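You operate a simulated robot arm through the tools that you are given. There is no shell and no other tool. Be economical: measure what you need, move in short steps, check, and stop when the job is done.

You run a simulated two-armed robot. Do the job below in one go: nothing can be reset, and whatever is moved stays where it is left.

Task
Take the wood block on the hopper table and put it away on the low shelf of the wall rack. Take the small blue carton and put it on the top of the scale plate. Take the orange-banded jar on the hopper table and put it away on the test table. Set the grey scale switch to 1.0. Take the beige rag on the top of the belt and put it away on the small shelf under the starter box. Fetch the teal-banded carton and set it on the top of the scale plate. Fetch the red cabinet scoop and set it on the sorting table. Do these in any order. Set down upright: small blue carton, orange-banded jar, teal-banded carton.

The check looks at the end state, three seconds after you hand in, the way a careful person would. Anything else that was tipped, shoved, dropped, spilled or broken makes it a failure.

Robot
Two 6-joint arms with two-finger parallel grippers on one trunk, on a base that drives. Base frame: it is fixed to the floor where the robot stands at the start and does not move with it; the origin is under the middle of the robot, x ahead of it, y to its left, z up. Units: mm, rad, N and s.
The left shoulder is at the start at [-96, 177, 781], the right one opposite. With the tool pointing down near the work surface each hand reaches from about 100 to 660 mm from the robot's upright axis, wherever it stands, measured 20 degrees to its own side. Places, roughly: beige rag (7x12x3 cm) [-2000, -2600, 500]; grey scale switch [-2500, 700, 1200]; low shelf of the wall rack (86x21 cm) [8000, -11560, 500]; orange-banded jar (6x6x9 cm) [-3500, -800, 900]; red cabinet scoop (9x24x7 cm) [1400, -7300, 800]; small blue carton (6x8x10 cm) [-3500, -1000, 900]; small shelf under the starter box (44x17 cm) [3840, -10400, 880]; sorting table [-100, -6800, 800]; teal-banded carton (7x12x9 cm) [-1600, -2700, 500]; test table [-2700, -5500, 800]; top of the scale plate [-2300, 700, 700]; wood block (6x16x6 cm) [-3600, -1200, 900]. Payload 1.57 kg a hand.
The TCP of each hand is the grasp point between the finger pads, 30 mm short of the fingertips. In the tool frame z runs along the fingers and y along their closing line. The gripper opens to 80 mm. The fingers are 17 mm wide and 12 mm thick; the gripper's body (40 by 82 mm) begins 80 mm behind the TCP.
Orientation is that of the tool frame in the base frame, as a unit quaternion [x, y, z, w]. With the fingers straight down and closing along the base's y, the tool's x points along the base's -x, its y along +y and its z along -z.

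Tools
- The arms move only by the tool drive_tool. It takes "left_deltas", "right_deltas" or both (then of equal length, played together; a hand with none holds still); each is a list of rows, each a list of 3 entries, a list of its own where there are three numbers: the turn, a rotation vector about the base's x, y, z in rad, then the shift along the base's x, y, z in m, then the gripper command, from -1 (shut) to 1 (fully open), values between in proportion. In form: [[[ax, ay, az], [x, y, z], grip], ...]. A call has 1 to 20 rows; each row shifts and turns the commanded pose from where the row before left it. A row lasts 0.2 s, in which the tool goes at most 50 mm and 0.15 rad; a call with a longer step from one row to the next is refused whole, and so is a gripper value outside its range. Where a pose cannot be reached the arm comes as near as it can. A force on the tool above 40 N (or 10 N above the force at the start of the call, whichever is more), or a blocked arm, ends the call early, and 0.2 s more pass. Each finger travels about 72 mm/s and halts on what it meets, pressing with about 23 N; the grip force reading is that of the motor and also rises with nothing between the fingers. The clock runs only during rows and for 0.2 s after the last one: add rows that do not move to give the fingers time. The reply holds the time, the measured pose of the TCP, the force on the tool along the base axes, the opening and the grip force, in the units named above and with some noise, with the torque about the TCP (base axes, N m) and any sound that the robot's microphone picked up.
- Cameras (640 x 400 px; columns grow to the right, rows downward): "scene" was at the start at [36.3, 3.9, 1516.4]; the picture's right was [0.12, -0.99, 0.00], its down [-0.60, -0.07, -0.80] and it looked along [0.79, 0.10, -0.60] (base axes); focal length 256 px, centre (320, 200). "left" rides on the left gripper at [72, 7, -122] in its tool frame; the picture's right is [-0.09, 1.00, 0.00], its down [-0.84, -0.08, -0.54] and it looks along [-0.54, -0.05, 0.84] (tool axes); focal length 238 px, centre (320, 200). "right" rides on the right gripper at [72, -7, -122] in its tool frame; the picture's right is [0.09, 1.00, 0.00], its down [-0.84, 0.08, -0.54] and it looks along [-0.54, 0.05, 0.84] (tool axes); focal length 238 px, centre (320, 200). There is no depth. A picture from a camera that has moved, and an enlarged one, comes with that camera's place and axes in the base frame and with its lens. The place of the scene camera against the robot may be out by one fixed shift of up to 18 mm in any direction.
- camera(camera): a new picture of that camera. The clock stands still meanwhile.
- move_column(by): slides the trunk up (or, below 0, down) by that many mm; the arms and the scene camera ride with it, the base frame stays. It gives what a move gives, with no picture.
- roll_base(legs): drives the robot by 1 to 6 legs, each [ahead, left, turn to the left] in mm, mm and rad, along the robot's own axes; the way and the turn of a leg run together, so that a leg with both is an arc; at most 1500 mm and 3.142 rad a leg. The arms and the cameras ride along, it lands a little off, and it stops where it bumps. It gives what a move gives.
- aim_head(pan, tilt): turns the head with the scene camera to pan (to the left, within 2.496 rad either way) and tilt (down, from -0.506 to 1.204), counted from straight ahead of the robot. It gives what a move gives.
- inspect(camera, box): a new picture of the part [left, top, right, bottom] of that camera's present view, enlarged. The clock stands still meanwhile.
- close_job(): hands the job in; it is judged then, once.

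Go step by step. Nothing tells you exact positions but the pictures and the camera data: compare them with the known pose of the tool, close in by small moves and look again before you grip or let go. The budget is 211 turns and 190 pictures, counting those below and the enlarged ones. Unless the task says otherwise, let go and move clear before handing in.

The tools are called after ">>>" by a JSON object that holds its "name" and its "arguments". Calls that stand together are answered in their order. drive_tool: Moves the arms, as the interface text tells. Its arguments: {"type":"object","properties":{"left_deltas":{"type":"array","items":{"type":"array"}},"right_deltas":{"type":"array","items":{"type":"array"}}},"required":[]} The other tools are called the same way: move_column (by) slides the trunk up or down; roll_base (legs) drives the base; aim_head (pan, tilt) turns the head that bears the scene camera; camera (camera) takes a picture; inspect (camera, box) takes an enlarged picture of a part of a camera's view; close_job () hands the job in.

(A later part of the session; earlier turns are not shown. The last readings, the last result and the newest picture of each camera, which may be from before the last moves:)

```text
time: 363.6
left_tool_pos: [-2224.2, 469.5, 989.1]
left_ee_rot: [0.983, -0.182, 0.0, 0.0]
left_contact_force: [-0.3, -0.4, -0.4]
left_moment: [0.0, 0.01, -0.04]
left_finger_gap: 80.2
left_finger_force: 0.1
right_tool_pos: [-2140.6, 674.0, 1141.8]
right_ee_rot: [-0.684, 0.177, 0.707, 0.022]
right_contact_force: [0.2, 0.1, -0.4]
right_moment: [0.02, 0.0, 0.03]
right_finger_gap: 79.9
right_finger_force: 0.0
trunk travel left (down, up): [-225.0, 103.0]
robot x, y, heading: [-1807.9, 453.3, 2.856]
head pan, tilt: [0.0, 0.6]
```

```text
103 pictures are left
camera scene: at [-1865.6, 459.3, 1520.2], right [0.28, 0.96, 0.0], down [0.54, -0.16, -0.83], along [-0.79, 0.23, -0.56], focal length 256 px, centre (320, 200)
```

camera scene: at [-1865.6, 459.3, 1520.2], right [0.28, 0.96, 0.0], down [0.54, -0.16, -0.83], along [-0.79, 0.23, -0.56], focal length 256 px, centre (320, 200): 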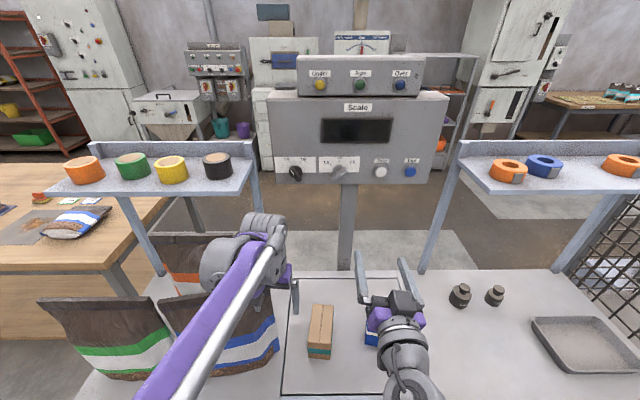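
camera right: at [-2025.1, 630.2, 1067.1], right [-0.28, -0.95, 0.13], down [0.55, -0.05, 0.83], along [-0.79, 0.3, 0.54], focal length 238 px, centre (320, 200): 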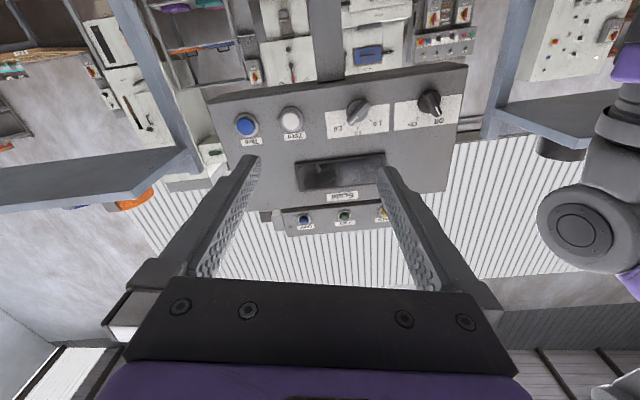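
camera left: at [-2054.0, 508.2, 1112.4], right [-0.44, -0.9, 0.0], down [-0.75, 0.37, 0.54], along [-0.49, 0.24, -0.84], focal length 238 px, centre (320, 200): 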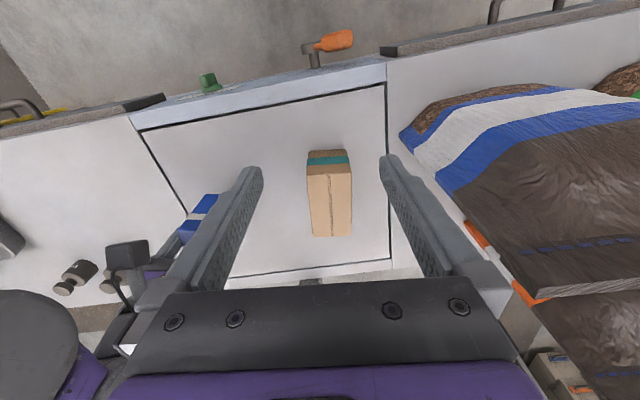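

The knob triangulates to about (-2480,702,1175). I bring the right hand in line, about 130 mm short.

>>> {"name": "drive_tool", "arguments": {"right_deltas": [[[0, 0, 0], [-0.036, -0.0015, 0.0055], 1], [[0, 0, 0], [-0.036, -0.0015, 0.0055], 1], [[0, 0, 0], [-0.036, -0.0015, 0.0055], 1], [[0, 0, 0], [-0.036, -0.0015, 0.0055], 1], [[0, 0, 0], [-0.036, -0.0015, 0.0055], 1], [[0, 0, 0], [-0.036, -0.0015, 0.0055], 1], [[0, 0, 0], [0, 0, 0], 1]]}}

>>> {"name": "camera", "arguments": {"camera": "right"}}

>>> {"name": "inspect", "arguments": {"camera": "scene", "box": [240, 80, 460, 220]}}

```text
time: 365.2
left_tool_pos: [-2223.3, 468.7, 989.7]
left_ee_rot: [0.983, -0.182, 0.0, 0.0]
left_contact_force: [0.3, 0.1, 0.3]
left_moment: [-0.02, 0.01, 0.02]
left_finger_gap: 80.5
left_finger_force: 0.1
right_tool_pos: [-2354.9, 664.6, 1175.7]
right_ee_rot: [-0.684, 0.177, 0.707, 0.022]
right_contact_force: [0.0, 0.0, 0.1]
right_moment: [0.01, 0.05, 0.0]
right_finger_gap: 80.2
right_finger_force: 0.0
trunk travel left (down, up): [-225.0, 103.0]
robot x, y, heading: [-1810.0, 455.9, 2.857]
head pan, tilt: [0.0, 0.6]
```

```text
102 pictures are left
camera right: at [-2240.9, 621.8, 1101.4], right [-0.28, -0.95, 0.13], down [0.55, -0.05, 0.83], along [-0.79, 0.3, 0.54], focal length 238 px, centre (320, 200)
```

right: 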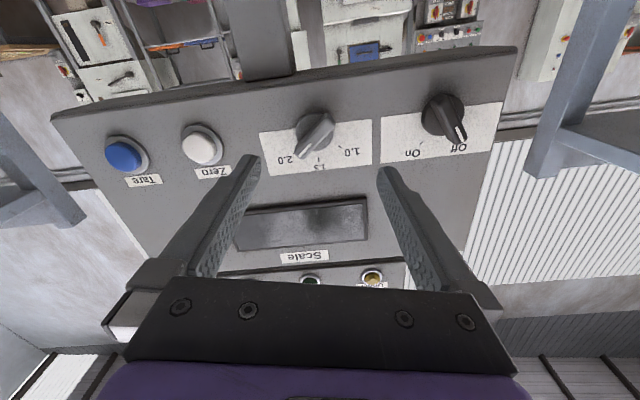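

```text
2.86 times, centred on (350, 150) of scene
camera zoom: at [-1864.8, 459.3, 1520.2], right [0.28, 0.96, 0.0], down [0.54, -0.16, -0.83], along [-0.79, 0.23, -0.56], focal length 730 px, centre (234, 343)
```

zoom: 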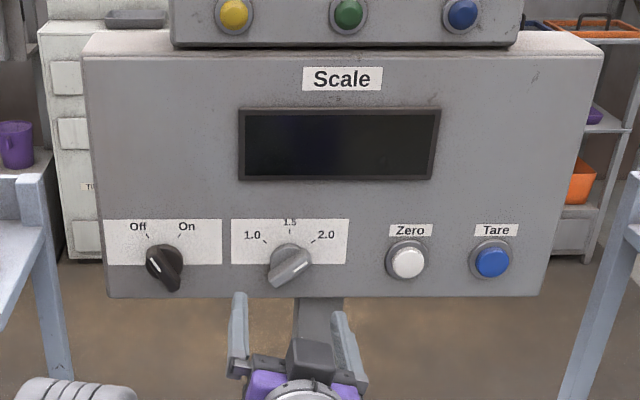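

The pointer is on 2.0. I roll the hand 45° to straddle the knob bar, half-close, and advance.

>>> {"name": "drive_tool", "arguments": {"right_deltas": [[[-0.1256, 0.0367, 0], [0, 0, 0], 0.4], [[-0.1256, 0.0367, 0], [0, 0, 0], 0.25], [[-0.1256, 0.0367, 0], [0, 0, 0], 0.25], [[-0.1256, 0.0367, 0], [0, 0, 0], 0.25], [[-0.1256, 0.0367, 0], [0, 0, 0], 0.25], [[-0.1256, 0.0367, 0], [0, 0, 0], 0.25], [[0, 0, 0], [-0.026, 0.009, -0.002], 0.25], [[0, 0, 0], [-0.026, 0.009, -0.002], 0.25], [[0, 0, 0], [0, 0, 0], 0.25]]}}

>>> {"name": "camera", "arguments": {"camera": "right"}}

>>> {"name": "inspect", "arguments": {"camera": "scene", "box": [270, 120, 420, 220]}}

```text
time: 367.2
left_tool_pos: [-2223.8, 468.5, 989.0]
left_ee_rot: [0.983, -0.182, 0.0, 0.0]
left_contact_force: [0.0, -0.9, 0.2]
left_moment: [0.0, 0.01, 0.0]
left_finger_gap: 79.8
left_finger_force: 0.0
right_tool_pos: [-2407.1, 662.3, 1171.6]
right_ee_rot: [-0.567, 0.43, 0.659, -0.244]
right_contact_force: [-0.4, 0.3, -0.4]
right_moment: [0.02, 0.03, -0.02]
right_finger_gap: 49.9
right_finger_force: 0.0
right hand out of reach, approached as far as the arm can: row 6, 7, 8
trunk travel left (down, up): [-225.0, 103.0]
robot x, y, heading: [-1808.0, 450.5, 2.852]
head pan, tilt: [0.0, 0.6]
```

```text
100 pictures are left
camera right: at [-2306.1, 572.4, 1126.8], right [-0.19, -0.59, 0.79], down [0.7, 0.48, 0.52], along [-0.68, 0.65, 0.32], focal length 238 px, centre (320, 200)
```

right: 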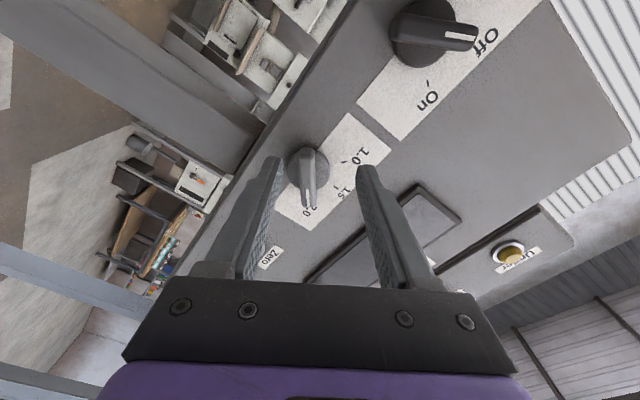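

```text
4.00 times, centred on (345, 170) of scene
camera zoom: at [-1865.2, 459.3, 1520.2], right [0.28, 0.96, 0.0], down [0.54, -0.16, -0.83], along [-0.79, 0.23, -0.56], focal length 1023 px, centre (220, 320)
```

zoom: 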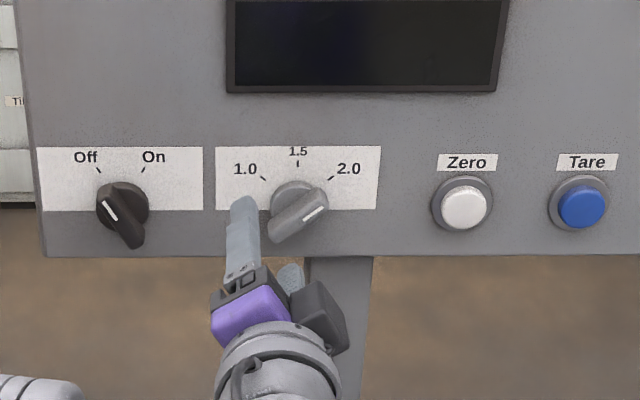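

Good view: bar and fingers are aligned, but the arm is at its reach limit and about 15 mm too far left. I pull back slightly and move the base closer.

>>> {"name": "drive_tool", "arguments": {"right_deltas": [[[0, 0, 0], [0.029, -0.0085, 0], 0.25], [[0, 0, 0], [0.019, -0.0055, 0], 0.25], [[0, 0, 0], [0, 0, 0], 0.25]]}}

>>> {"name": "roll_base", "arguments": {"legs": [[50, 0, 0]]}}

>>> {"name": "camera", "arguments": {"camera": "right"}}

```text
time: 368.0
left_tool_pos: [-2224.3, 468.9, 989.5]
left_ee_rot: [0.983, -0.182, 0.001, 0.0]
left_contact_force: [0.8, -0.4, 0.3]
left_moment: [-0.02, 0.01, 0.03]
left_finger_gap: 79.7
left_finger_force: 0.0
right_tool_pos: [-2360.3, 648.9, 1171.0]
right_ee_rot: [-0.564, 0.426, 0.662, -0.25]
right_contact_force: [0.1, -0.5, 0.1]
right_moment: [-0.04, -0.02, -0.01]
right_finger_gap: 49.9
right_finger_force: 0.0
trunk travel left (down, up): [-225.0, 103.0]
robot x, y, heading: [-1810.9, 454.4, 2.854]
head pan, tilt: [0.0, 0.6]
```

```text
time: 368.9
left_tool_pos: [-2271.1, 483.5, 989.2]
left_ee_rot: [0.983, -0.182, 0.001, 0.0]
left_contact_force: [-0.7, 0.0, 0.5]
left_moment: [0.01, 0.01, -0.02]
left_finger_gap: 79.5
left_finger_force: 0.1
right_tool_pos: [-2407.6, 662.7, 1170.1]
right_ee_rot: [-0.565, 0.426, 0.662, -0.249]
right_contact_force: [-0.4, 0.1, -0.4]
right_moment: [0.02, 0.03, 0.01]
right_finger_gap: 49.9
right_finger_force: 0.1
trunk travel left (down, up): [-225.0, 103.0]
robot x, y, heading: [-1855.9, 466.1, 2.855]
head pan, tilt: [0.0, 0.6]
```

```text
98 pictures are left
camera right: at [-2305.5, 573.1, 1125.0], right [-0.17, -0.59, 0.79], down [0.71, 0.49, 0.51], along [-0.69, 0.65, 0.33], focal length 238 px, centre (320, 200)
```

right: 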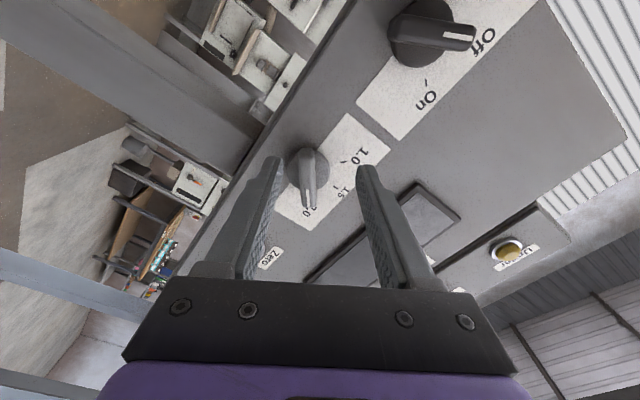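

I correct 14 mm to the right and advance 35 mm.

>>> {"name": "drive_tool", "arguments": {"right_deltas": [[[0, 0, 0], [0.004, 0.0138, -0.0022], 0.25], [[0, 0, 0], [-0.0168, 0.0051, 0], 0.25], [[0, 0, 0], [-0.0168, 0.0051, 0], 0.25], [[0, 0, 0], [0, 0, 0], 0.25]]}}

>>> {"name": "camera", "arguments": {"camera": "right"}}

>>> {"name": "inspect", "arguments": {"camera": "scene", "box": [270, 120, 420, 220]}}

```text
time: 369.9
left_tool_pos: [-2270.6, 483.9, 989.5]
left_ee_rot: [0.983, -0.182, 0.0, 0.0]
left_contact_force: [-0.2, 0.5, -0.1]
left_moment: [-0.02, -0.01, 0.02]
left_finger_gap: 80.4
left_finger_force: 0.0
right_tool_pos: [-2434.9, 673.9, 1168.8]
right_ee_rot: [-0.567, 0.429, 0.66, -0.244]
right_contact_force: [-0.7, -0.4, 1.1]
right_moment: [0.03, 0.0, 0.0]
right_finger_gap: 49.9
right_finger_force: 0.0
right hand out of reach, approached as far as the arm can: row 2, 3
trunk travel left (down, up): [-225.0, 103.0]
robot x, y, heading: [-1856.0, 462.7, 2.858]
head pan, tilt: [0.0, 0.6]
```

```text
97 pictures are left
camera right: at [-2333.8, 583.8, 1124.7], right [-0.18, -0.59, 0.79], down [0.7, 0.48, 0.52], along [-0.68, 0.65, 0.32], focal length 238 px, centre (320, 200)
```

right: 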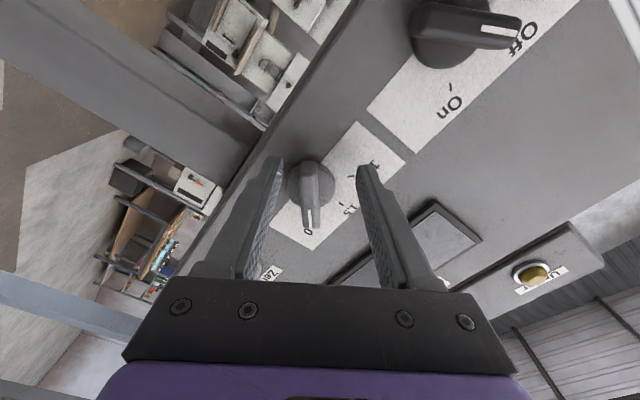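

```text
4.00 times, centred on (345, 170) of scene
camera zoom: at [-1912.5, 473.2, 1520.2], right [0.28, 0.96, 0.0], down [0.54, -0.16, -0.83], along [-0.79, 0.23, -0.56], focal length 1023 px, centre (220, 320)
```

zoom: 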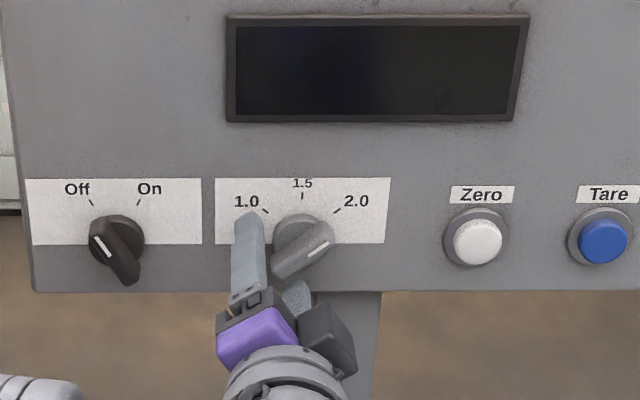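

The arm is at its reach limit at this height. I'll pull back, raise the trunk 100 mm, and bring the hand down again.

>>> {"name": "drive_tool", "arguments": {"right_deltas": [[[0, 0, 0], [0.033, -0.0095, -0.01], 0.25], [[0, 0, 0], [0.034, -0.0095, -0.01], 0.25], [[0, 0, 0], [0, 0, -0.03], 0.25], [[0, 0, 0], [0, 0, -0.03], 0.25], [[0, 0, 0], [0, 0, 0], 0.25]]}}

>>> {"name": "move_column", "arguments": {"by": 100}}

>>> {"name": "drive_tool", "arguments": {"right_deltas": [[[0, 0, 0], [-0.017, 0.005, -0.01], 0.25], [[0, 0, 0], [-0.016, 0.0045, -0.01], 0.25], [[0, 0, 0], [0, 0, 0], 0.25]]}}

```text
time: 371.1
left_tool_pos: [-2271.7, 482.7, 989.2]
left_ee_rot: [0.983, -0.182, 0.0, 0.0]
left_contact_force: [0.3, 0.6, -0.8]
left_moment: [0.0, -0.04, -0.01]
left_finger_gap: 79.9
left_finger_force: 0.1
right_tool_pos: [-2368.6, 654.9, 1088.7]
right_ee_rot: [-0.565, 0.427, 0.661, -0.25]
right_contact_force: [-0.3, -0.5, -0.6]
right_moment: [0.03, 0.01, 0.01]
right_finger_gap: 50.2
right_finger_force: 0.0
trunk travel left (down, up): [-225.0, 103.0]
robot x, y, heading: [-1856.6, 464.4, 2.854]
head pan, tilt: [0.0, 0.6]
```

```text
time: 372.5
left_tool_pos: [-2270.0, 482.6, 1089.7]
left_ee_rot: [0.983, -0.182, 0.0, 0.0]
left_contact_force: [-0.7, -0.9, -0.7]
left_moment: [0.0, 0.01, 0.02]
left_finger_gap: 80.0
left_finger_force: 0.1
right_tool_pos: [-2368.0, 655.9, 1189.9]
right_ee_rot: [-0.565, 0.424, 0.662, -0.251]
right_contact_force: [-0.1, 0.3, -0.5]
right_moment: [0.03, 0.03, 0.0]
right_finger_gap: 49.7
right_finger_force: 0.0
trunk travel left (down, up): [-325.0, 3.0]
robot x, y, heading: [-1851.8, 467.1, 2.853]
head pan, tilt: [0.0, 0.6]
```

```text
time: 373.3
left_tool_pos: [-2269.3, 482.7, 1089.6]
left_ee_rot: [0.983, -0.182, 0.001, 0.001]
left_contact_force: [-0.2, 0.1, 0.0]
left_moment: [-0.01, -0.01, 0.0]
left_finger_gap: 79.9
left_finger_force: 0.0
right_tool_pos: [-2401.5, 664.6, 1168.9]
right_ee_rot: [-0.565, 0.426, 0.661, -0.25]
right_contact_force: [-0.2, -0.1, 0.0]
right_moment: [0.01, 0.0, 0.01]
right_finger_gap: 49.9
right_finger_force: 0.0
trunk travel left (down, up): [-325.0, 3.0]
robot x, y, heading: [-1854.8, 461.5, 2.86]
head pan, tilt: [0.0, 0.6]
```

>>> {"name": "drive_tool", "arguments": {"right_deltas": [[[0, 0, 0], [0.0045, 0.0155, -0.001], 0.25], [[0, 0, 0], [-0.0144, 0.0043, 0], 0.25], [[0, 0, 0], [-0.0144, 0.0043, 0], 0.25], [[0, 0, 0], [0, 0, 0], 0.25]]}}

>>> {"name": "camera", "arguments": {"camera": "right"}}

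```text
time: 374.3
left_tool_pos: [-2270.2, 482.7, 1089.0]
left_ee_rot: [0.983, -0.183, 0.0, 0.0]
left_contact_force: [0.1, -0.2, -0.2]
left_moment: [-0.03, 0.02, 0.01]
left_finger_gap: 79.9
left_finger_force: 0.1
right_tool_pos: [-2426.3, 688.2, 1168.3]
right_ee_rot: [-0.565, 0.425, 0.662, -0.25]
right_contact_force: [-0.5, 0.5, 0.0]
right_moment: [-0.01, -0.03, -0.01]
right_finger_gap: 50.0
right_finger_force: 0.0
trunk travel left (down, up): [-325.0, 3.0]
robot x, y, heading: [-1856.0, 462.6, 2.86]
head pan, tilt: [0.0, 0.6]
```

```text
95 pictures are left
camera right: at [-2324.2, 598.7, 1122.8], right [-0.17, -0.59, 0.79], down [0.71, 0.49, 0.51], along [-0.69, 0.65, 0.33], focal length 238 px, centre (320, 200)
```

right: 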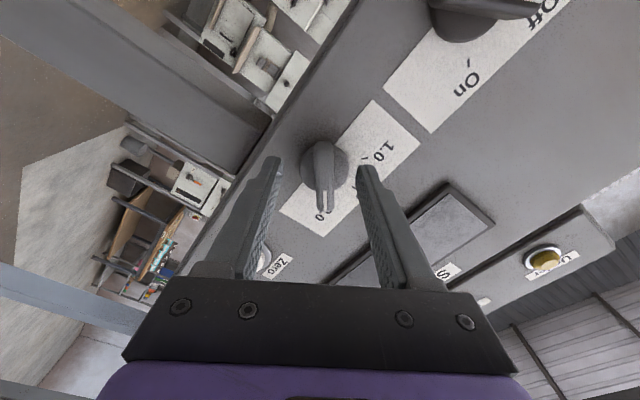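

Bar is centred between the fingers. I advance 25 mm and close.

>>> {"name": "drive_tool", "arguments": {"right_deltas": [[[0, 0, 0], [-0.0125, 0.0028, 0.0015], 0.25], [[0, 0, 0], [-0.012, 0.0033, 0.001], 0.25], [[0, 0, 0], [0, 0, 0], 0.25]]}}

>>> {"name": "camera", "arguments": {"camera": "right"}}

```text
time: 375.1
left_tool_pos: [-2266.9, 482.2, 1092.3]
left_ee_rot: [0.983, -0.182, -0.001, 0.0]
left_contact_force: [0.2, 0.8, 0.6]
left_moment: [0.03, -0.01, 0.01]
left_finger_gap: 80.1
left_finger_force: 0.1
right_tool_pos: [-2443.9, 693.9, 1171.5]
right_ee_rot: [-0.565, 0.424, 0.662, -0.251]
right_contact_force: [28.2, -7.0, -11.1]
right_moment: [0.27, -0.1, 0.42]
right_finger_gap: 47.6
right_finger_force: 0.1
trunk travel left (down, up): [-325.0, 3.0]
robot x, y, heading: [-1850.6, 467.7, 2.856]
head pan, tilt: [0.0, 0.6]
stopped in row 3 (right hand): the force on the tool passed its limit at 45 N (the readings are from after the stop); the commanded pose is now the measured one
```

```text
94 pictures are left
camera right: at [-2342.0, 603.1, 1125.4], right [-0.17, -0.59, 0.79], down [0.71, 0.49, 0.51], along [-0.69, 0.65, 0.33], focal length 238 px, centre (320, 200)
```

right: 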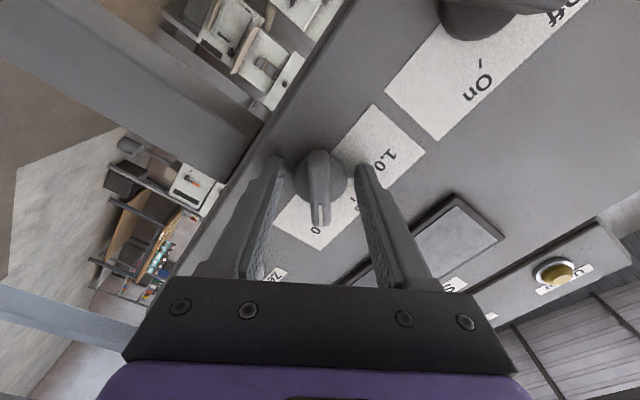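

Fingertips touched the panel. I back off 5 mm and close on the bar.

>>> {"name": "drive_tool", "arguments": {"right_deltas": [[[0, 0, 0], [0.0055, -0.0016, 0], 0.2], [[0, 0, 0], [0, 0, 0], -0.5], [[0, 0, 0], [0, 0, 0], -1], [[0, 0, 0], [0, 0, 0], -1], [[0, 0, 0], [0, 0, 0], -1]]}}

>>> {"name": "camera", "arguments": {"camera": "right"}}

```text
time: 376.3
left_tool_pos: [-2270.1, 483.0, 1090.1]
left_ee_rot: [0.983, -0.183, 0.0, 0.0]
left_contact_force: [-0.2, -0.8, -0.2]
left_moment: [-0.01, 0.01, -0.01]
left_finger_gap: 79.9
left_finger_force: 0.0
right_tool_pos: [-2443.8, 691.5, 1172.7]
right_ee_rot: [-0.566, 0.425, 0.662, -0.248]
right_contact_force: [-12.6, 2.7, 28.0]
right_moment: [0.29, 0.51, 0.46]
right_finger_gap: 37.2
right_finger_force: 43.6
trunk travel left (down, up): [-325.0, 3.0]
robot x, y, heading: [-1852.2, 461.7, 2.853]
head pan, tilt: [0.0, 0.6]
```

```text
93 pictures are left
camera right: at [-2342.1, 602.6, 1126.0], right [-0.17, -0.59, 0.79], down [0.71, 0.49, 0.51], along [-0.69, 0.65, 0.33], focal length 238 px, centre (320, 200)
```

right: 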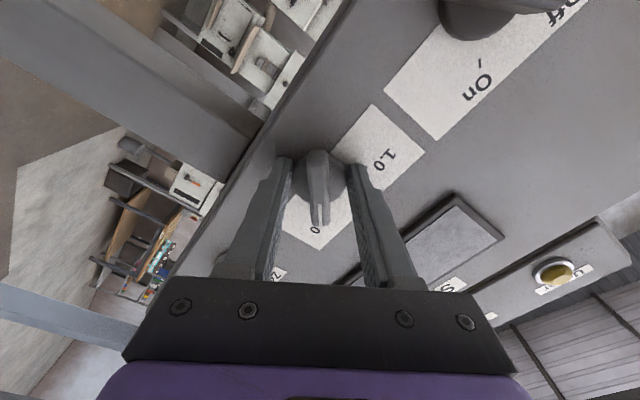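

I gripped the round base. I open, back off 12 mm so the tips take the bar, and close again.

>>> {"name": "drive_tool", "arguments": {"right_deltas": [[[0, 0, 0], [0, 0, 0], 0.2], [[0, 0, 0], [0, 0, 0], 0.2], [[0, 0, 0], [0.012, -0.0035, 0], 0.2], [[0, 0, 0], [0, 0, 0], -0.5], [[0, 0, 0], [0, 0, 0], -1], [[0, 0, 0], [0, 0, 0], -1], [[0, 0, 0], [0, 0, 0], -1]]}}

>>> {"name": "camera", "arguments": {"camera": "right"}}

```text
time: 377.9
left_tool_pos: [-2270.3, 481.3, 1090.1]
left_ee_rot: [0.983, -0.182, 0.0, 0.0]
left_contact_force: [-1.1, -0.2, 0.2]
left_moment: [0.03, -0.04, 0.02]
left_finger_gap: 80.0
left_finger_force: 0.1
right_tool_pos: [-2430.9, 688.3, 1171.2]
right_ee_rot: [-0.566, 0.424, 0.662, -0.249]
right_contact_force: [-0.6, -1.9, 8.3]
right_moment: [0.53, 0.08, 0.38]
right_finger_gap: 15.0
right_finger_force: 30.6
trunk travel left (down, up): [-325.0, 3.0]
robot x, y, heading: [-1854.2, 464.8, 2.855]
head pan, tilt: [0.0, 0.6]
```

```text
92 pictures are left
camera right: at [-2329.1, 598.7, 1125.0], right [-0.17, -0.59, 0.79], down [0.71, 0.49, 0.51], along [-0.69, 0.65, 0.33], focal length 238 px, centre (320, 200)
```

right: 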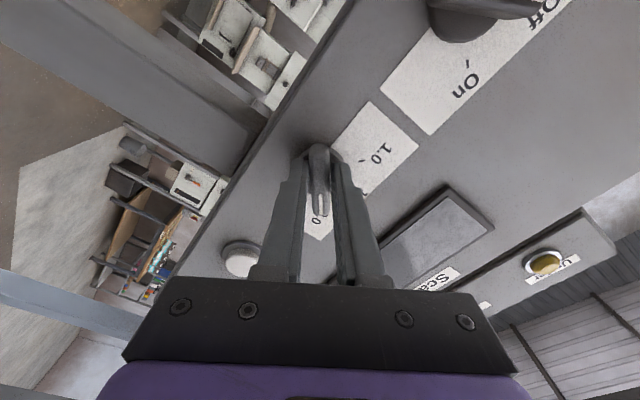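

The bar is held at 15 mm. I turn it counter-clockwise, first half way.

>>> {"name": "drive_tool", "arguments": {"right_deltas": [[[0.1244, -0.0377, 0], [0, 0, 0], -1], [[0.1244, -0.0377, 0], [0, 0, 0], -1], [[0.1244, -0.0377, 0], [0, 0, 0], -1], [[0.1244, -0.0377, 0], [0, 0, 0], -1], [[0.1244, -0.0377, 0], [0, 0, 0], -1], [[0.1244, -0.0377, 0], [0, 0, 0], -1], [[0, 0, 0], [0, 0, 0], -1]]}}

>>> {"name": "camera", "arguments": {"camera": "right"}}

```text
time: 379.5
left_tool_pos: [-2268.0, 483.8, 1088.2]
left_ee_rot: [0.983, -0.182, 0.0, 0.002]
left_contact_force: [0.0, 0.2, 1.0]
left_moment: [-0.04, 0.02, 0.01]
left_finger_gap: 80.0
left_finger_force: 0.1
right_tool_pos: [-2429.1, 691.4, 1169.8]
right_ee_rot: [-0.687, 0.181, 0.703, 0.022]
right_contact_force: [14.1, 8.7, -23.6]
right_moment: [-0.11, -0.08, 0.12]
right_finger_gap: 12.7
right_finger_force: 30.2
trunk travel left (down, up): [-325.0, 3.0]
robot x, y, heading: [-1852.4, 464.8, 2.854]
head pan, tilt: [0.0, 0.6]
```

```text
91 pictures are left
camera right: at [-2314.6, 646.6, 1096.9], right [-0.28, -0.95, 0.13], down [0.54, -0.04, 0.84], along [-0.79, 0.31, 0.53], focal length 238 px, centre (320, 200)
```

right: 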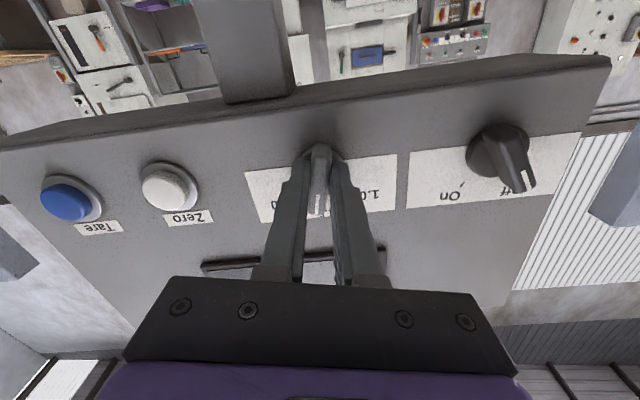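

The knob follows to 1.5. I turn the second half.

>>> {"name": "drive_tool", "arguments": {"right_deltas": [[[0.1244, -0.0377, 0], [0, 0, -0.002], -1], [[0.1244, -0.0377, 0], [0, 0, 0], -1], [[0.1244, -0.0377, 0], [0, 0, 0], -1], [[0.1244, -0.0377, 0], [0, 0, 0], -1], [[0.1244, -0.0377, 0], [0, 0, 0], -1], [[0.1244, -0.0377, 0], [0, 0, 0], -1], [[0, 0, 0], [0, 0, 0], -1]]}}

>>> {"name": "camera", "arguments": {"camera": "right"}}

>>> {"name": "inspect", "arguments": {"camera": "scene", "box": [270, 120, 440, 240]}}

```text
time: 381.1
left_tool_pos: [-2267.8, 485.2, 1090.6]
left_ee_rot: [0.983, -0.182, 0.0, 0.001]
left_contact_force: [-0.7, 0.8, -0.2]
left_moment: [-0.01, 0.01, 0.0]
left_finger_gap: 79.7
left_finger_force: 0.0
right_tool_pos: [-2429.3, 695.4, 1169.8]
right_ee_rot: [0.704, 0.088, -0.64, -0.293]
right_contact_force: [4.8, 30.6, 20.2]
right_moment: [-0.09, 0.44, -0.12]
right_finger_gap: 13.0
right_finger_force: 29.6
trunk travel left (down, up): [-325.0, 3.0]
robot x, y, heading: [-1858.8, 465.8, 2.853]
head pan, tilt: [0.0, 0.6]
```

```text
90 pictures are left
camera right: at [-2298.5, 699.7, 1111.3], right [-0.23, -0.76, -0.6], down [0.36, -0.64, 0.68], along [-0.9, -0.06, 0.43], focal length 238 px, centre (320, 200)
```

right: 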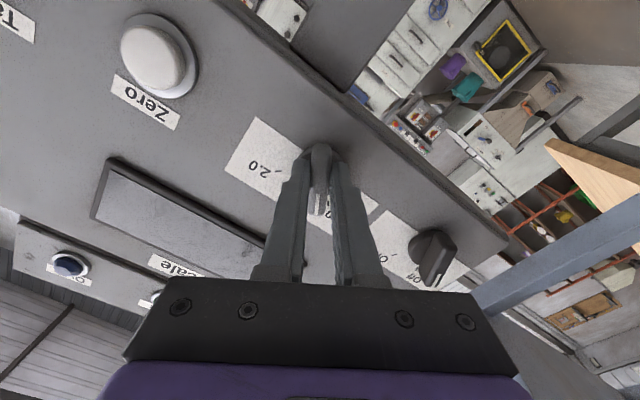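

```text
3.33 times, centred on (355, 180) of scene
camera zoom: at [-1905.4, 477.3, 1625.7], right [0.28, 0.96, 0.0], down [0.54, -0.16, -0.83], along [-0.79, 0.23, -0.56], focal length 852 px, centre (203, 267)
```

zoom: 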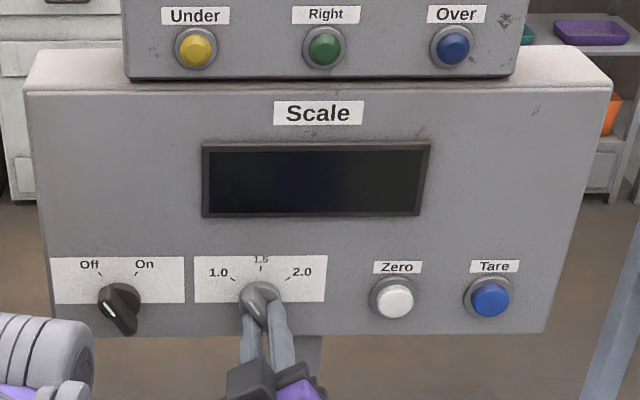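

I release and back off to read the pointer.

>>> {"name": "drive_tool", "arguments": {"right_deltas": [[[0, 0, 0], [0, 0, 0], 0], [[0, 0, 0], [0, 0, 0], 0.25], [[0, 0, 0], [0.02, -0.006, 0], 0.25], [[0, 0, 0], [0.038, -0.0115, 0], 0.25], [[0, 0, 0], [0.038, -0.0115, 0], 0.25], [[0, 0, 0], [0, 0, 0], 0.25]]}}

>>> {"name": "inspect", "arguments": {"camera": "scene", "box": [270, 150, 440, 240]}}

>>> {"name": "camera", "arguments": {"camera": "right"}}

```text
time: 382.5
left_tool_pos: [-2270.0, 482.5, 1088.5]
left_ee_rot: [0.983, -0.182, 0.0, 0.0]
left_contact_force: [-0.4, 0.1, 0.8]
left_moment: [0.0, -0.01, 0.01]
left_finger_gap: 80.0
left_finger_force: 0.0
right_tool_pos: [-2334.8, 661.0, 1168.2]
right_ee_rot: [0.705, 0.093, -0.641, -0.289]
right_contact_force: [0.1, -0.4, 0.4]
right_moment: [0.0, -0.02, -0.03]
right_finger_gap: 50.3
right_finger_force: 0.1
trunk travel left (down, up): [-325.0, 3.0]
robot x, y, heading: [-1853.9, 465.2, 2.854]
head pan, tilt: [0.0, 0.6]
```

```text
3.76 times, centred on (355, 195) of scene
camera zoom: at [-1909.4, 471.9, 1625.5], right [0.28, 0.96, 0.0], down [0.54, -0.16, -0.82], along [-0.79, 0.23, -0.57], focal length 963 px, centre (188, 219)
```

zoom: 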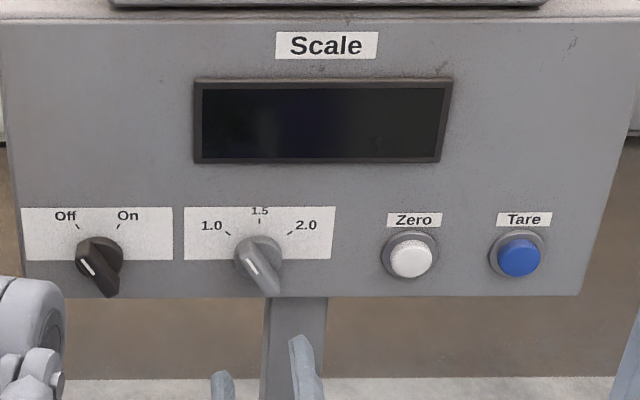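

```text
87 pictures are left
camera right: at [-2204.3, 665.4, 1110.2], right [-0.23, -0.77, -0.6], down [0.36, -0.64, 0.68], along [-0.9, -0.07, 0.42], focal length 238 px, centre (320, 200)
```

right: 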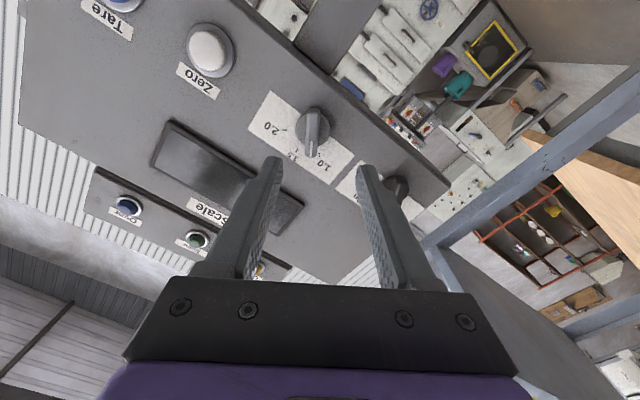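

>>> {"name": "inspect", "arguments": {"camera": "right", "box": [240, 80, 380, 200]}}

```text
3.33 times, centred on (310, 140) of right
camera zoom: at [-2204.3, 665.4, 1110.2], right [-0.23, -0.77, -0.6], down [0.36, -0.64, 0.68], along [-0.9, -0.07, 0.42], focal length 794 px, centre (353, 400)
```

zoom: 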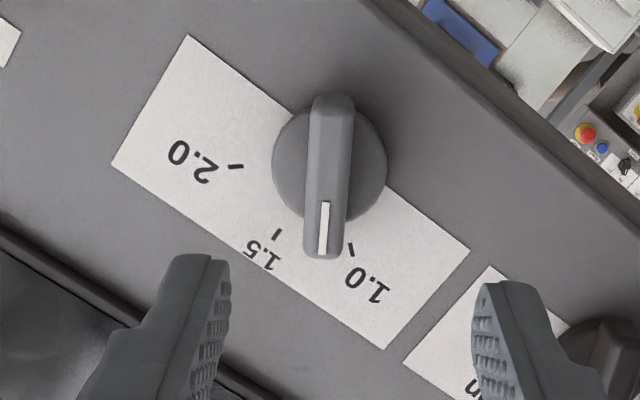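

The bar is about 15° short of the 1.0 tick. I regrip and turn it a little further.

>>> {"name": "drive_tool", "arguments": {"right_deltas": [[[0, 0, 0], [0.0016, 0.0054, 0.0035], 0.2], [[0, 0, 0], [-0.034, 0.0103, 0], 0], [[0, 0, 0], [-0.034, 0.0103, 0], 0], [[0, 0, 0], [-0.028, 0.0085, 0], 0], [[0, 0, 0], [0, 0, 0], -0.5], [[0, 0, 0], [0, 0, 0], -1], [[0, 0, 0], [0, 0, 0], -1], [[0.1244, -0.0377, 0], [0, 0, 0], -1], [[0.1244, -0.0377, 0], [0, 0, 0], -1], [[0.05, -0.015, 0], [0, 0, 0], -1], [[0, 0, 0], [0, 0, 0], -1]]}}

>>> {"name": "camera", "arguments": {"camera": "right"}}

```text
time: 384.9
left_tool_pos: [-2270.1, 482.7, 1089.7]
left_ee_rot: [0.983, -0.182, 0.0, 0.0]
left_contact_force: [0.8, -0.3, -0.1]
left_moment: [-0.04, -0.03, 0.01]
left_finger_gap: 80.0
left_finger_force: 0.0
right_tool_pos: [-2429.4, 696.0, 1173.1]
right_ee_rot: [0.681, 0.199, -0.587, -0.389]
right_contact_force: [-10.3, 6.0, 21.3]
right_moment: [0.0, 0.17, 0.34]
right_finger_gap: 12.8
right_finger_force: 29.5
trunk travel left (down, up): [-325.0, 3.0]
robot x, y, heading: [-1850.9, 468.8, 2.862]
head pan, tilt: [0.0, 0.6]
```

```text
85 pictures are left
camera right: at [-2295.0, 715.3, 1130.8], right [-0.16, -0.55, -0.82], down [0.31, -0.82, 0.49], along [-0.94, -0.18, 0.3], focal length 238 px, centre (320, 200)
```

right: 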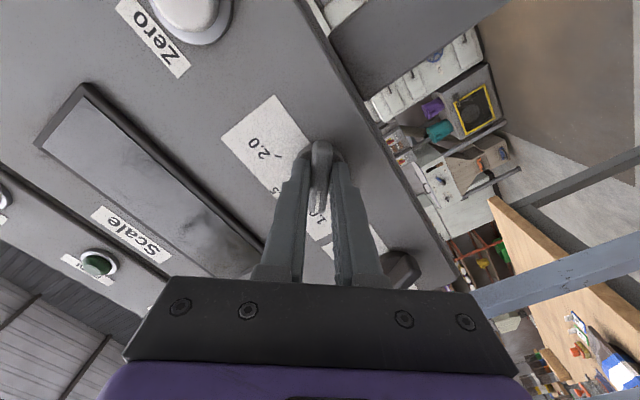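

>>> {"name": "drive_tool", "arguments": {"right_deltas": [[[0, 0, 0], [0, 0, 0], 0], [[0, 0, 0], [0, 0, 0], 0.25], [[0, 0, 0], [0.02, -0.006, 0], 0.25], [[0, 0, 0], [0.038, -0.0115, 0], 0.25], [[0, 0, 0], [0.038, -0.0115, 0], 0.25], [[0, 0, 0], [0, 0, 0], 0.25]]}}

>>> {"name": "inspect", "arguments": {"camera": "right", "box": [240, 80, 380, 200]}}

```text
time: 386.3
left_tool_pos: [-2270.3, 483.0, 1090.1]
left_ee_rot: [0.983, -0.182, 0.001, 0.0]
left_contact_force: [0.8, -0.5, 0.0]
left_moment: [0.01, 0.0, 0.03]
left_finger_gap: 80.1
left_finger_force: 0.1
right_tool_pos: [-2333.8, 664.2, 1170.8]
right_ee_rot: [0.682, 0.201, -0.587, -0.387]
right_contact_force: [0.4, 0.3, 0.2]
right_moment: [0.04, 0.0, -0.01]
right_finger_gap: 50.0
right_finger_force: 0.1
trunk travel left (down, up): [-325.0, 3.0]
robot x, y, heading: [-1859.8, 467.5, 2.859]
head pan, tilt: [0.0, 0.6]
```

```text
3.33 times, centred on (310, 140) of right
camera zoom: at [-2199.5, 685.1, 1129.1], right [-0.16, -0.55, -0.82], down [0.31, -0.82, 0.49], along [-0.94, -0.18, 0.3], focal length 794 px, centre (353, 400)
```

zoom: 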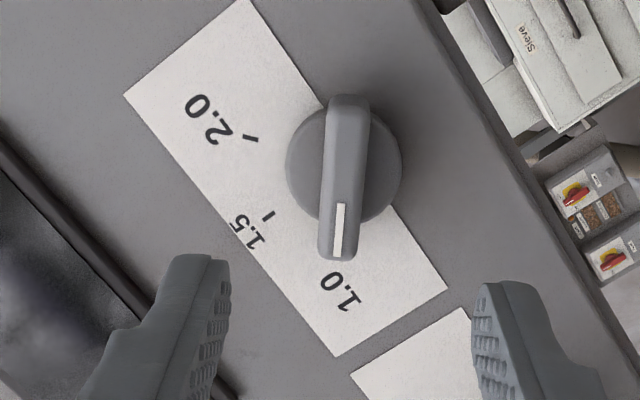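

The pointer is now on the 1.0 tick. I withdraw and bring the right hand back to straight down.

>>> {"name": "drive_tool", "arguments": {"right_deltas": [[[0, 0, 0], [0.038, -0.0115, 0], 1], [[0, 0, 0], [0.038, -0.0115, 0], 1], [[0, 0, 0], [0.02, -0.006, 0], 1], [[-0.1303, 0.0395, 0], [0, 0, 0], 1], [[-0.1303, 0.0395, 0], [0, 0, 0], 1], [[-0.1303, 0.0395, 0], [0, 0, 0], 1], [[-0.1303, 0.0395, 0], [0, 0, 0], 1], [[-0.1303, 0.0395, 0], [0, 0, 0], 1], [[-0.1303, 0.0395, 0], [0, 0, 0], 1], [[-0.1303, 0.0395, 0], [0, 0, 0], 1], [[-0.1303, 0.0395, 0], [0, 0, 0], 1], [[0, 0, 0], [0, 0, 0], 1]]}}

>>> {"name": "drive_tool", "arguments": {"right_deltas": [[[-0.0401, -0.1371, 0], [0, 0, 0], 1], [[-0.0401, -0.1371, 0], [0, 0, 0], 1], [[-0.0401, -0.1371, 0], [0, 0, 0], 1], [[-0.0401, -0.1371, 0], [0, 0, 0], 1], [[-0.0401, -0.1371, 0], [0, 0, 0], 1], [[-0.0401, -0.1371, 0], [0, 0, 0], 1], [[-0.0401, -0.1371, 0], [0, 0, 0], 1], [[-0.0401, -0.1371, 0], [0, 0, 0], 1], [[-0.0401, -0.1371, 0], [0, 0, 0], 1], [[-0.0401, -0.1371, 0], [0, 0, 0], 1], [[-0.0401, -0.1371, 0], [0, 0, 0], 1], [[0, 0, 0], [0, 0, 0], 1]]}}

>>> {"name": "camera", "arguments": {"camera": "scene"}}

```text
time: 388.9
left_tool_pos: [-2269.2, 482.6, 1089.3]
left_ee_rot: [0.983, -0.182, 0.001, 0.0]
left_contact_force: [0.8, -1.3, 0.2]
left_moment: [-0.01, 0.02, -0.02]
left_finger_gap: 80.0
left_finger_force: 0.0
right_tool_pos: [-2235.9, 635.9, 1171.3]
right_ee_rot: [-0.687, 0.181, 0.704, 0.023]
right_contact_force: [0.2, -0.4, 1.0]
right_moment: [0.0, 0.01, -0.02]
right_finger_gap: 80.1
right_finger_force: 0.0
trunk travel left (down, up): [-325.0, 3.0]
robot x, y, heading: [-1858.1, 465.2, 2.858]
head pan, tilt: [0.0, 0.6]
```

```text
time: 391.5
left_tool_pos: [-2269.8, 482.8, 1089.6]
left_ee_rot: [0.983, -0.182, 0.0, 0.0]
left_contact_force: [-0.1, -0.1, -0.1]
left_moment: [0.0, -0.01, 0.0]
left_finger_gap: 79.8
left_finger_force: 0.0
right_tool_pos: [-2237.1, 635.5, 1171.8]
right_ee_rot: [0.968, -0.251, 0.006, -0.001]
right_contact_force: [-0.1, -0.4, -0.4]
right_moment: [0.01, 0.01, 0.01]
right_finger_gap: 80.0
right_finger_force: 0.0
trunk travel left (down, up): [-325.0, 3.0]
robot x, y, heading: [-1854.0, 464.7, 2.859]
head pan, tilt: [0.0, 0.6]
```

```text
83 pictures are left
camera scene: at [-1907.7, 471.9, 1625.5], right [0.28, 0.96, 0.0], down [0.54, -0.16, -0.83], along [-0.79, 0.23, -0.56], focal length 256 px, centre (320, 200)
```

scene: 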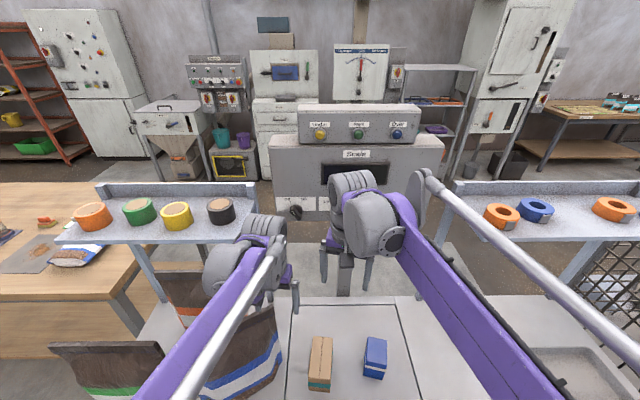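

All good on the scale. I tuck the right hand to its side, lower the trunk and drive back around toward the hopper table's rear for the wood block.

>>> {"name": "drive_tool", "arguments": {"right_deltas": [[[0, 0, 0], [0.012, 0.032, 0], 1], [[0, 0, 0], [0.012, 0.032, 0], 1], [[0, 0, 0], [0.012, 0.032, 0], 1], [[0, 0, 0], [0, 0, 0], 1]]}}

>>> {"name": "roll_base", "arguments": {"legs": [[-450, 0, 0], [-335, 1245, 0], [822, 1073, 0], [-216, 799, 0], [-216, 799, 0]]}}

>>> {"name": "move_column", "arguments": {"by": -100}}

```text
time: 392.5
left_tool_pos: [-2269.5, 481.2, 1089.3]
left_ee_rot: [0.983, -0.183, 0.001, 0.0]
left_contact_force: [-0.8, -0.3, 0.2]
left_moment: [0.03, -0.01, 0.03]
left_finger_gap: 80.0
left_finger_force: 0.0
right_tool_pos: [-2201.2, 732.8, 1171.3]
right_ee_rot: [0.968, -0.252, 0.005, -0.002]
right_contact_force: [0.0, -0.3, 0.3]
right_moment: [-0.02, 0.01, -0.01]
right_finger_gap: 79.8
right_finger_force: 0.0
trunk travel left (down, up): [-325.0, 3.0]
robot x, y, heading: [-1854.2, 465.5, 2.858]
head pan, tilt: [0.0, 0.6]
```

```text
time: 429.3
left_tool_pos: [-3003.0, -3389.4, 1090.1]
left_ee_rot: [0.984, -0.18, 0.0, 0.0]
left_contact_force: [0.3, 0.6, -0.5]
left_moment: [-0.02, 0.04, 0.0]
left_finger_gap: 80.2
left_finger_force: 0.1
right_tool_pos: [-2934.1, -3137.4, 1172.1]
right_ee_rot: [0.968, -0.249, 0.005, -0.002]
right_contact_force: [0.6, -0.2, 0.3]
right_moment: [0.0, -0.02, -0.03]
right_finger_gap: 80.0
right_finger_force: 0.2
trunk travel left (down, up): [-325.0, 3.0]
robot x, y, heading: [-2586.1, -3401.4, 2.863]
head pan, tilt: [0.0, 0.6]
```

```text
time: 430.7
left_tool_pos: [-3003.8, -3389.3, 988.5]
left_ee_rot: [0.984, -0.181, 0.001, 0.0]
left_contact_force: [-0.2, -0.3, -0.2]
left_moment: [0.03, -0.03, 0.01]
left_finger_gap: 80.0
left_finger_force: 0.1
right_tool_pos: [-2935.9, -3137.7, 1071.3]
right_ee_rot: [0.968, -0.25, 0.004, -0.001]
right_contact_force: [-0.7, -0.2, -0.3]
right_moment: [0.04, -0.02, 0.02]
right_finger_gap: 80.0
right_finger_force: 0.0
trunk travel left (down, up): [-225.0, 103.0]
robot x, y, heading: [-2586.5, -3404.2, 2.863]
head pan, tilt: [0.0, 0.6]
```

>>> {"name": "drive_tool", "arguments": {"left_deltas": [[[0, 0, 0], [0.01, -0.003, 0.048], 1], [[0, 0, 0], [0.01, -0.003, 0.048], 1], [[0, 0, 0], [0, 0, 0], 1]]}}

>>> {"name": "roll_base", "arguments": {"legs": [[439, 1058, 0], [0, 0, 0.278], [790, 0, 0], [0, 750, 0], [800, 0, 0], [800, 0, 0]]}}

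```text
time: 431.5
left_tool_pos: [-2983.0, -3394.8, 1084.7]
left_ee_rot: [0.984, -0.18, 0.001, 0.001]
left_contact_force: [-0.9, -0.2, -0.8]
left_moment: [-0.01, 0.02, -0.02]
left_finger_gap: 80.2
left_finger_force: 0.1
right_tool_pos: [-2934.7, -3137.1, 1070.8]
right_ee_rot: [0.969, -0.248, 0.005, -0.001]
right_contact_force: [-0.2, -0.2, 0.1]
right_moment: [0.01, -0.01, -0.03]
right_finger_gap: 79.9
right_finger_force: 0.2
trunk travel left (down, up): [-225.0, 103.0]
robot x, y, heading: [-2590.1, -3403.6, 2.856]
head pan, tilt: [0.0, 0.6]
```

```text
time: 460.2
left_tool_pos: [-6096.3, -5107.5, 1084.9]
left_ee_rot: [0.999, -0.046, 0.001, 0.0]
left_contact_force: [1.2, -0.2, 0.3]
left_moment: [0.0, 0.0, 0.0]
left_finger_gap: 79.8
left_finger_force: 0.0
right_tool_pos: [-6118.4, -4846.7, 1071.7]
right_ee_rot: [0.993, -0.116, 0.004, -0.002]
right_contact_force: [-1.8, 0.0, 0.4]
right_moment: [-0.01, -0.04, 0.0]
right_finger_gap: 80.1
right_finger_force: 0.0
trunk travel left (down, up): [-225.0, 103.0]
robot x, y, heading: [-5713.8, -5011.8, 3.134]
head pan, tilt: [0.0, 0.6]
```

>>> {"name": "roll_base", "arguments": {"legs": [[0, 0, -1.944], [0, 350, 0], [1400, 0, 0], [1430, 300, 0], [800, 0, 0], [0, 0, -1.485]]}}

>>> {"name": "camera", "arguments": {"camera": "scene"}}

```text
time: 489.6
left_tool_pos: [-4589.6, -1366.8, 1085.5]
left_ee_rot: [0.18, 0.984, 0.001, 0.0]
left_contact_force: [0.2, -0.2, -0.6]
left_moment: [-0.01, 0.0, 0.02]
left_finger_gap: 79.8
left_finger_force: 0.0
right_tool_pos: [-4637.2, -1623.9, 1071.3]
right_ee_rot: [0.248, 0.969, -0.001, -0.005]
right_contact_force: [0.5, 0.0, 0.0]
right_moment: [0.01, -0.01, 0.01]
right_finger_gap: 80.0
right_finger_force: 0.1
trunk travel left (down, up): [-225.0, 103.0]
robot x, y, heading: [-4991.5, -1361.1, -0.28]
head pan, tilt: [0.0, 0.6]
```

```text
82 pictures are left
camera scene: at [-4949.4, -1379.5, 1520.2], right [-0.28, -0.96, 0.0], down [-0.54, 0.16, -0.83], along [0.79, -0.23, -0.56], focal length 256 px, centre (320, 200)
```

scene: 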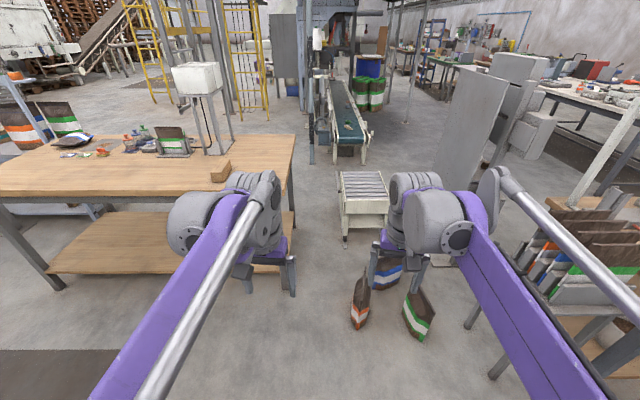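

The block is visible at the table's left rear. I roll to it with the block to my right hand's side.

>>> {"name": "roll_base", "arguments": {"legs": [[745, 645, 0]]}}

>>> {"name": "camera", "arguments": {"camera": "right"}}

>>> {"name": "camera", "arguments": {"camera": "scene"}}

```text
time: 495.8
left_tool_pos: [-3694.5, -950.8, 1085.5]
left_ee_rot: [0.178, 0.984, 0.0, -0.001]
left_contact_force: [-1.2, -0.3, 0.5]
left_moment: [0.02, -0.02, -0.02]
left_finger_gap: 79.8
left_finger_force: 0.2
right_tool_pos: [-3741.9, -1206.3, 1070.9]
right_ee_rot: [0.247, 0.969, -0.002, -0.005]
right_contact_force: [-0.5, -0.3, 1.0]
right_moment: [0.0, -0.02, 0.0]
right_finger_gap: 79.9
right_finger_force: 0.0
trunk travel left (down, up): [-225.0, 103.0]
robot x, y, heading: [-4089.1, -939.9, -0.283]
head pan, tilt: [0.0, 0.6]
```

```text
81 pictures are left
camera right: at [-3806.6, -1178.9, 1192.3], right [0.4, 0.92, 0.0], down [0.78, -0.33, 0.53], along [0.49, -0.21, -0.85], focal length 238 px, centre (320, 200)
```

right: 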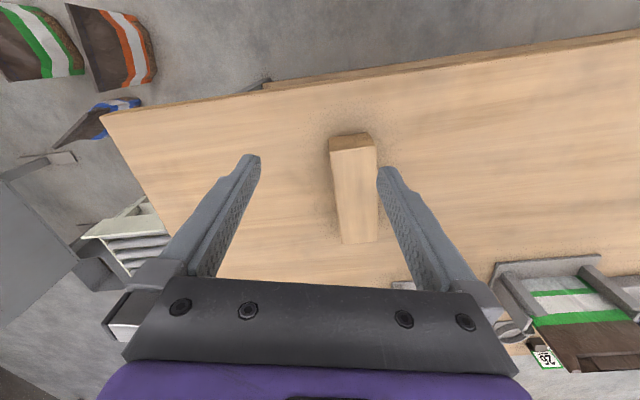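

```text
80 pictures are left
camera scene: at [-4053.5, -962.8, 1520.2], right [-0.28, -0.96, 0.0], down [-0.54, 0.16, -0.83], along [0.79, -0.23, -0.56], focal length 256 px, centre (320, 200)
```

scene: 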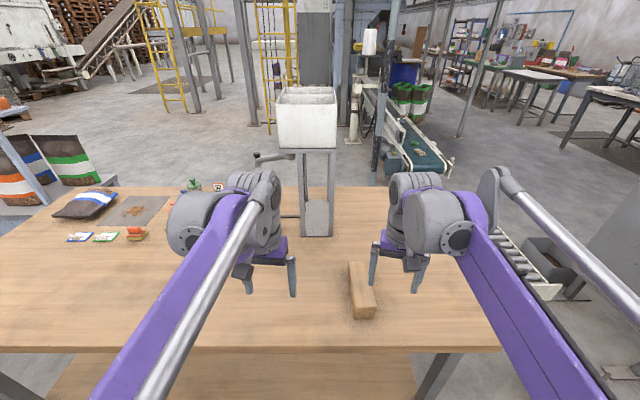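

Block centre near (-3621,-1202), along -0.24 rad. I align above it and look.

>>> {"name": "drive_tool", "arguments": {"right_deltas": [[[0, 0, 0.085], [0.03, 0.001, 0], 1], [[0, 0, 0.085], [0.03, 0.001, -0.02], 1], [[0, 0, 0], [0.03, 0.001, -0.03], 1], [[0, 0, 0], [0.031, 0.001, -0.03], 1], [[0, 0, 0], [0, 0, -0.02], 1], [[0, 0, 0], [0, 0, 0], 1]]}}

>>> {"name": "camera", "arguments": {"camera": "right"}}

```text
time: 497.1
left_tool_pos: [-3693.5, -950.1, 1084.9]
left_ee_rot: [0.18, 0.984, 0.0, 0.0]
left_contact_force: [-0.8, 0.0, 0.0]
left_moment: [-0.02, -0.02, -0.03]
left_finger_gap: 80.0
left_finger_force: 0.0
right_tool_pos: [-3620.4, -1203.0, 970.2]
right_ee_rot: [0.164, 0.986, -0.002, -0.005]
right_contact_force: [0.0, -0.3, 0.0]
right_moment: [0.01, 0.01, 0.0]
right_finger_gap: 79.9
right_finger_force: 0.1
trunk travel left (down, up): [-225.0, 103.0]
robot x, y, heading: [-4091.0, -941.6, -0.28]
head pan, tilt: [0.0, 0.6]
```

```text
79 pictures are left
camera right: at [-3689.9, -1186.1, 1091.3], right [0.23, 0.97, 0.0], down [0.82, -0.2, 0.53], along [0.52, -0.13, -0.85], focal length 238 px, centre (320, 200)
```

right: 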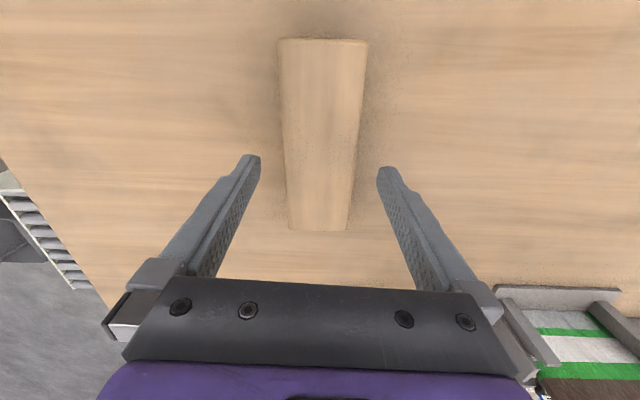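

Aligned. I descend and grip.

>>> {"name": "drive_tool", "arguments": {"right_deltas": [[[0, 0, 0], [0, 0, -0.03], 1], [[0, 0, 0], [0, 0, -0.03], 1], [[0, 0, 0], [0, 0, -0.02], 1], [[0, 0, 0], [0, 0, 0], 1], [[0, 0, 0], [0, 0, 0], -1], [[0, 0, 0], [0, 0, 0], -1], [[0, 0, 0], [0, 0, 0], -1], [[0, 0, 0], [0, 0, 0.03], -1], [[0, 0, 0], [0, 0, 0.045], -1], [[0, 0, 0], [0, 0, 0.045], -1], [[0, 0, 0], [0, 0, 0.045], -1], [[0, 0, 0], [0, 0, 0.045], -1], [[0, 0, 0], [-0.035, -0.01, 0.01], -1], [[0, 0, 0], [-0.035, -0.01, 0], -1], [[0, 0, 0], [-0.035, -0.01, 0], -1], [[0, 0, 0], [0, 0, 0], -1]]}}

>>> {"name": "camera", "arguments": {"camera": "right"}}

```text
time: 500.6
left_tool_pos: [-3693.3, -949.3, 1086.4]
left_ee_rot: [0.178, 0.984, 0.001, -0.001]
left_contact_force: [0.3, 0.5, -0.5]
left_moment: [0.01, -0.02, -0.01]
left_finger_gap: 80.0
left_finger_force: 0.0
right_tool_pos: [-3726.2, -1233.3, 1109.5]
right_ee_rot: [0.163, 0.987, -0.002, -0.004]
right_contact_force: [-0.2, 0.5, -2.3]
right_moment: [0.0, 0.05, 0.0]
right_finger_gap: 60.9
right_finger_force: 22.6
trunk travel left (down, up): [-225.0, 103.0]
robot x, y, heading: [-4091.0, -941.6, -0.279]
head pan, tilt: [0.0, 0.6]
```

```text
78 pictures are left
camera right: at [-3794.3, -1217.2, 1231.7], right [0.23, 0.97, 0.0], down [0.82, -0.2, 0.53], along [0.52, -0.13, -0.85], focal length 238 px, centre (320, 200)
```

right: 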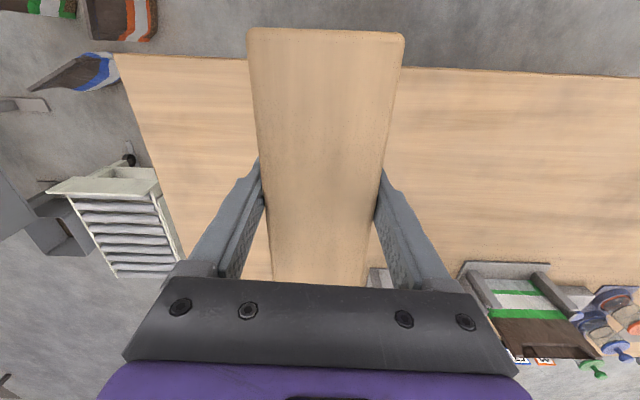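

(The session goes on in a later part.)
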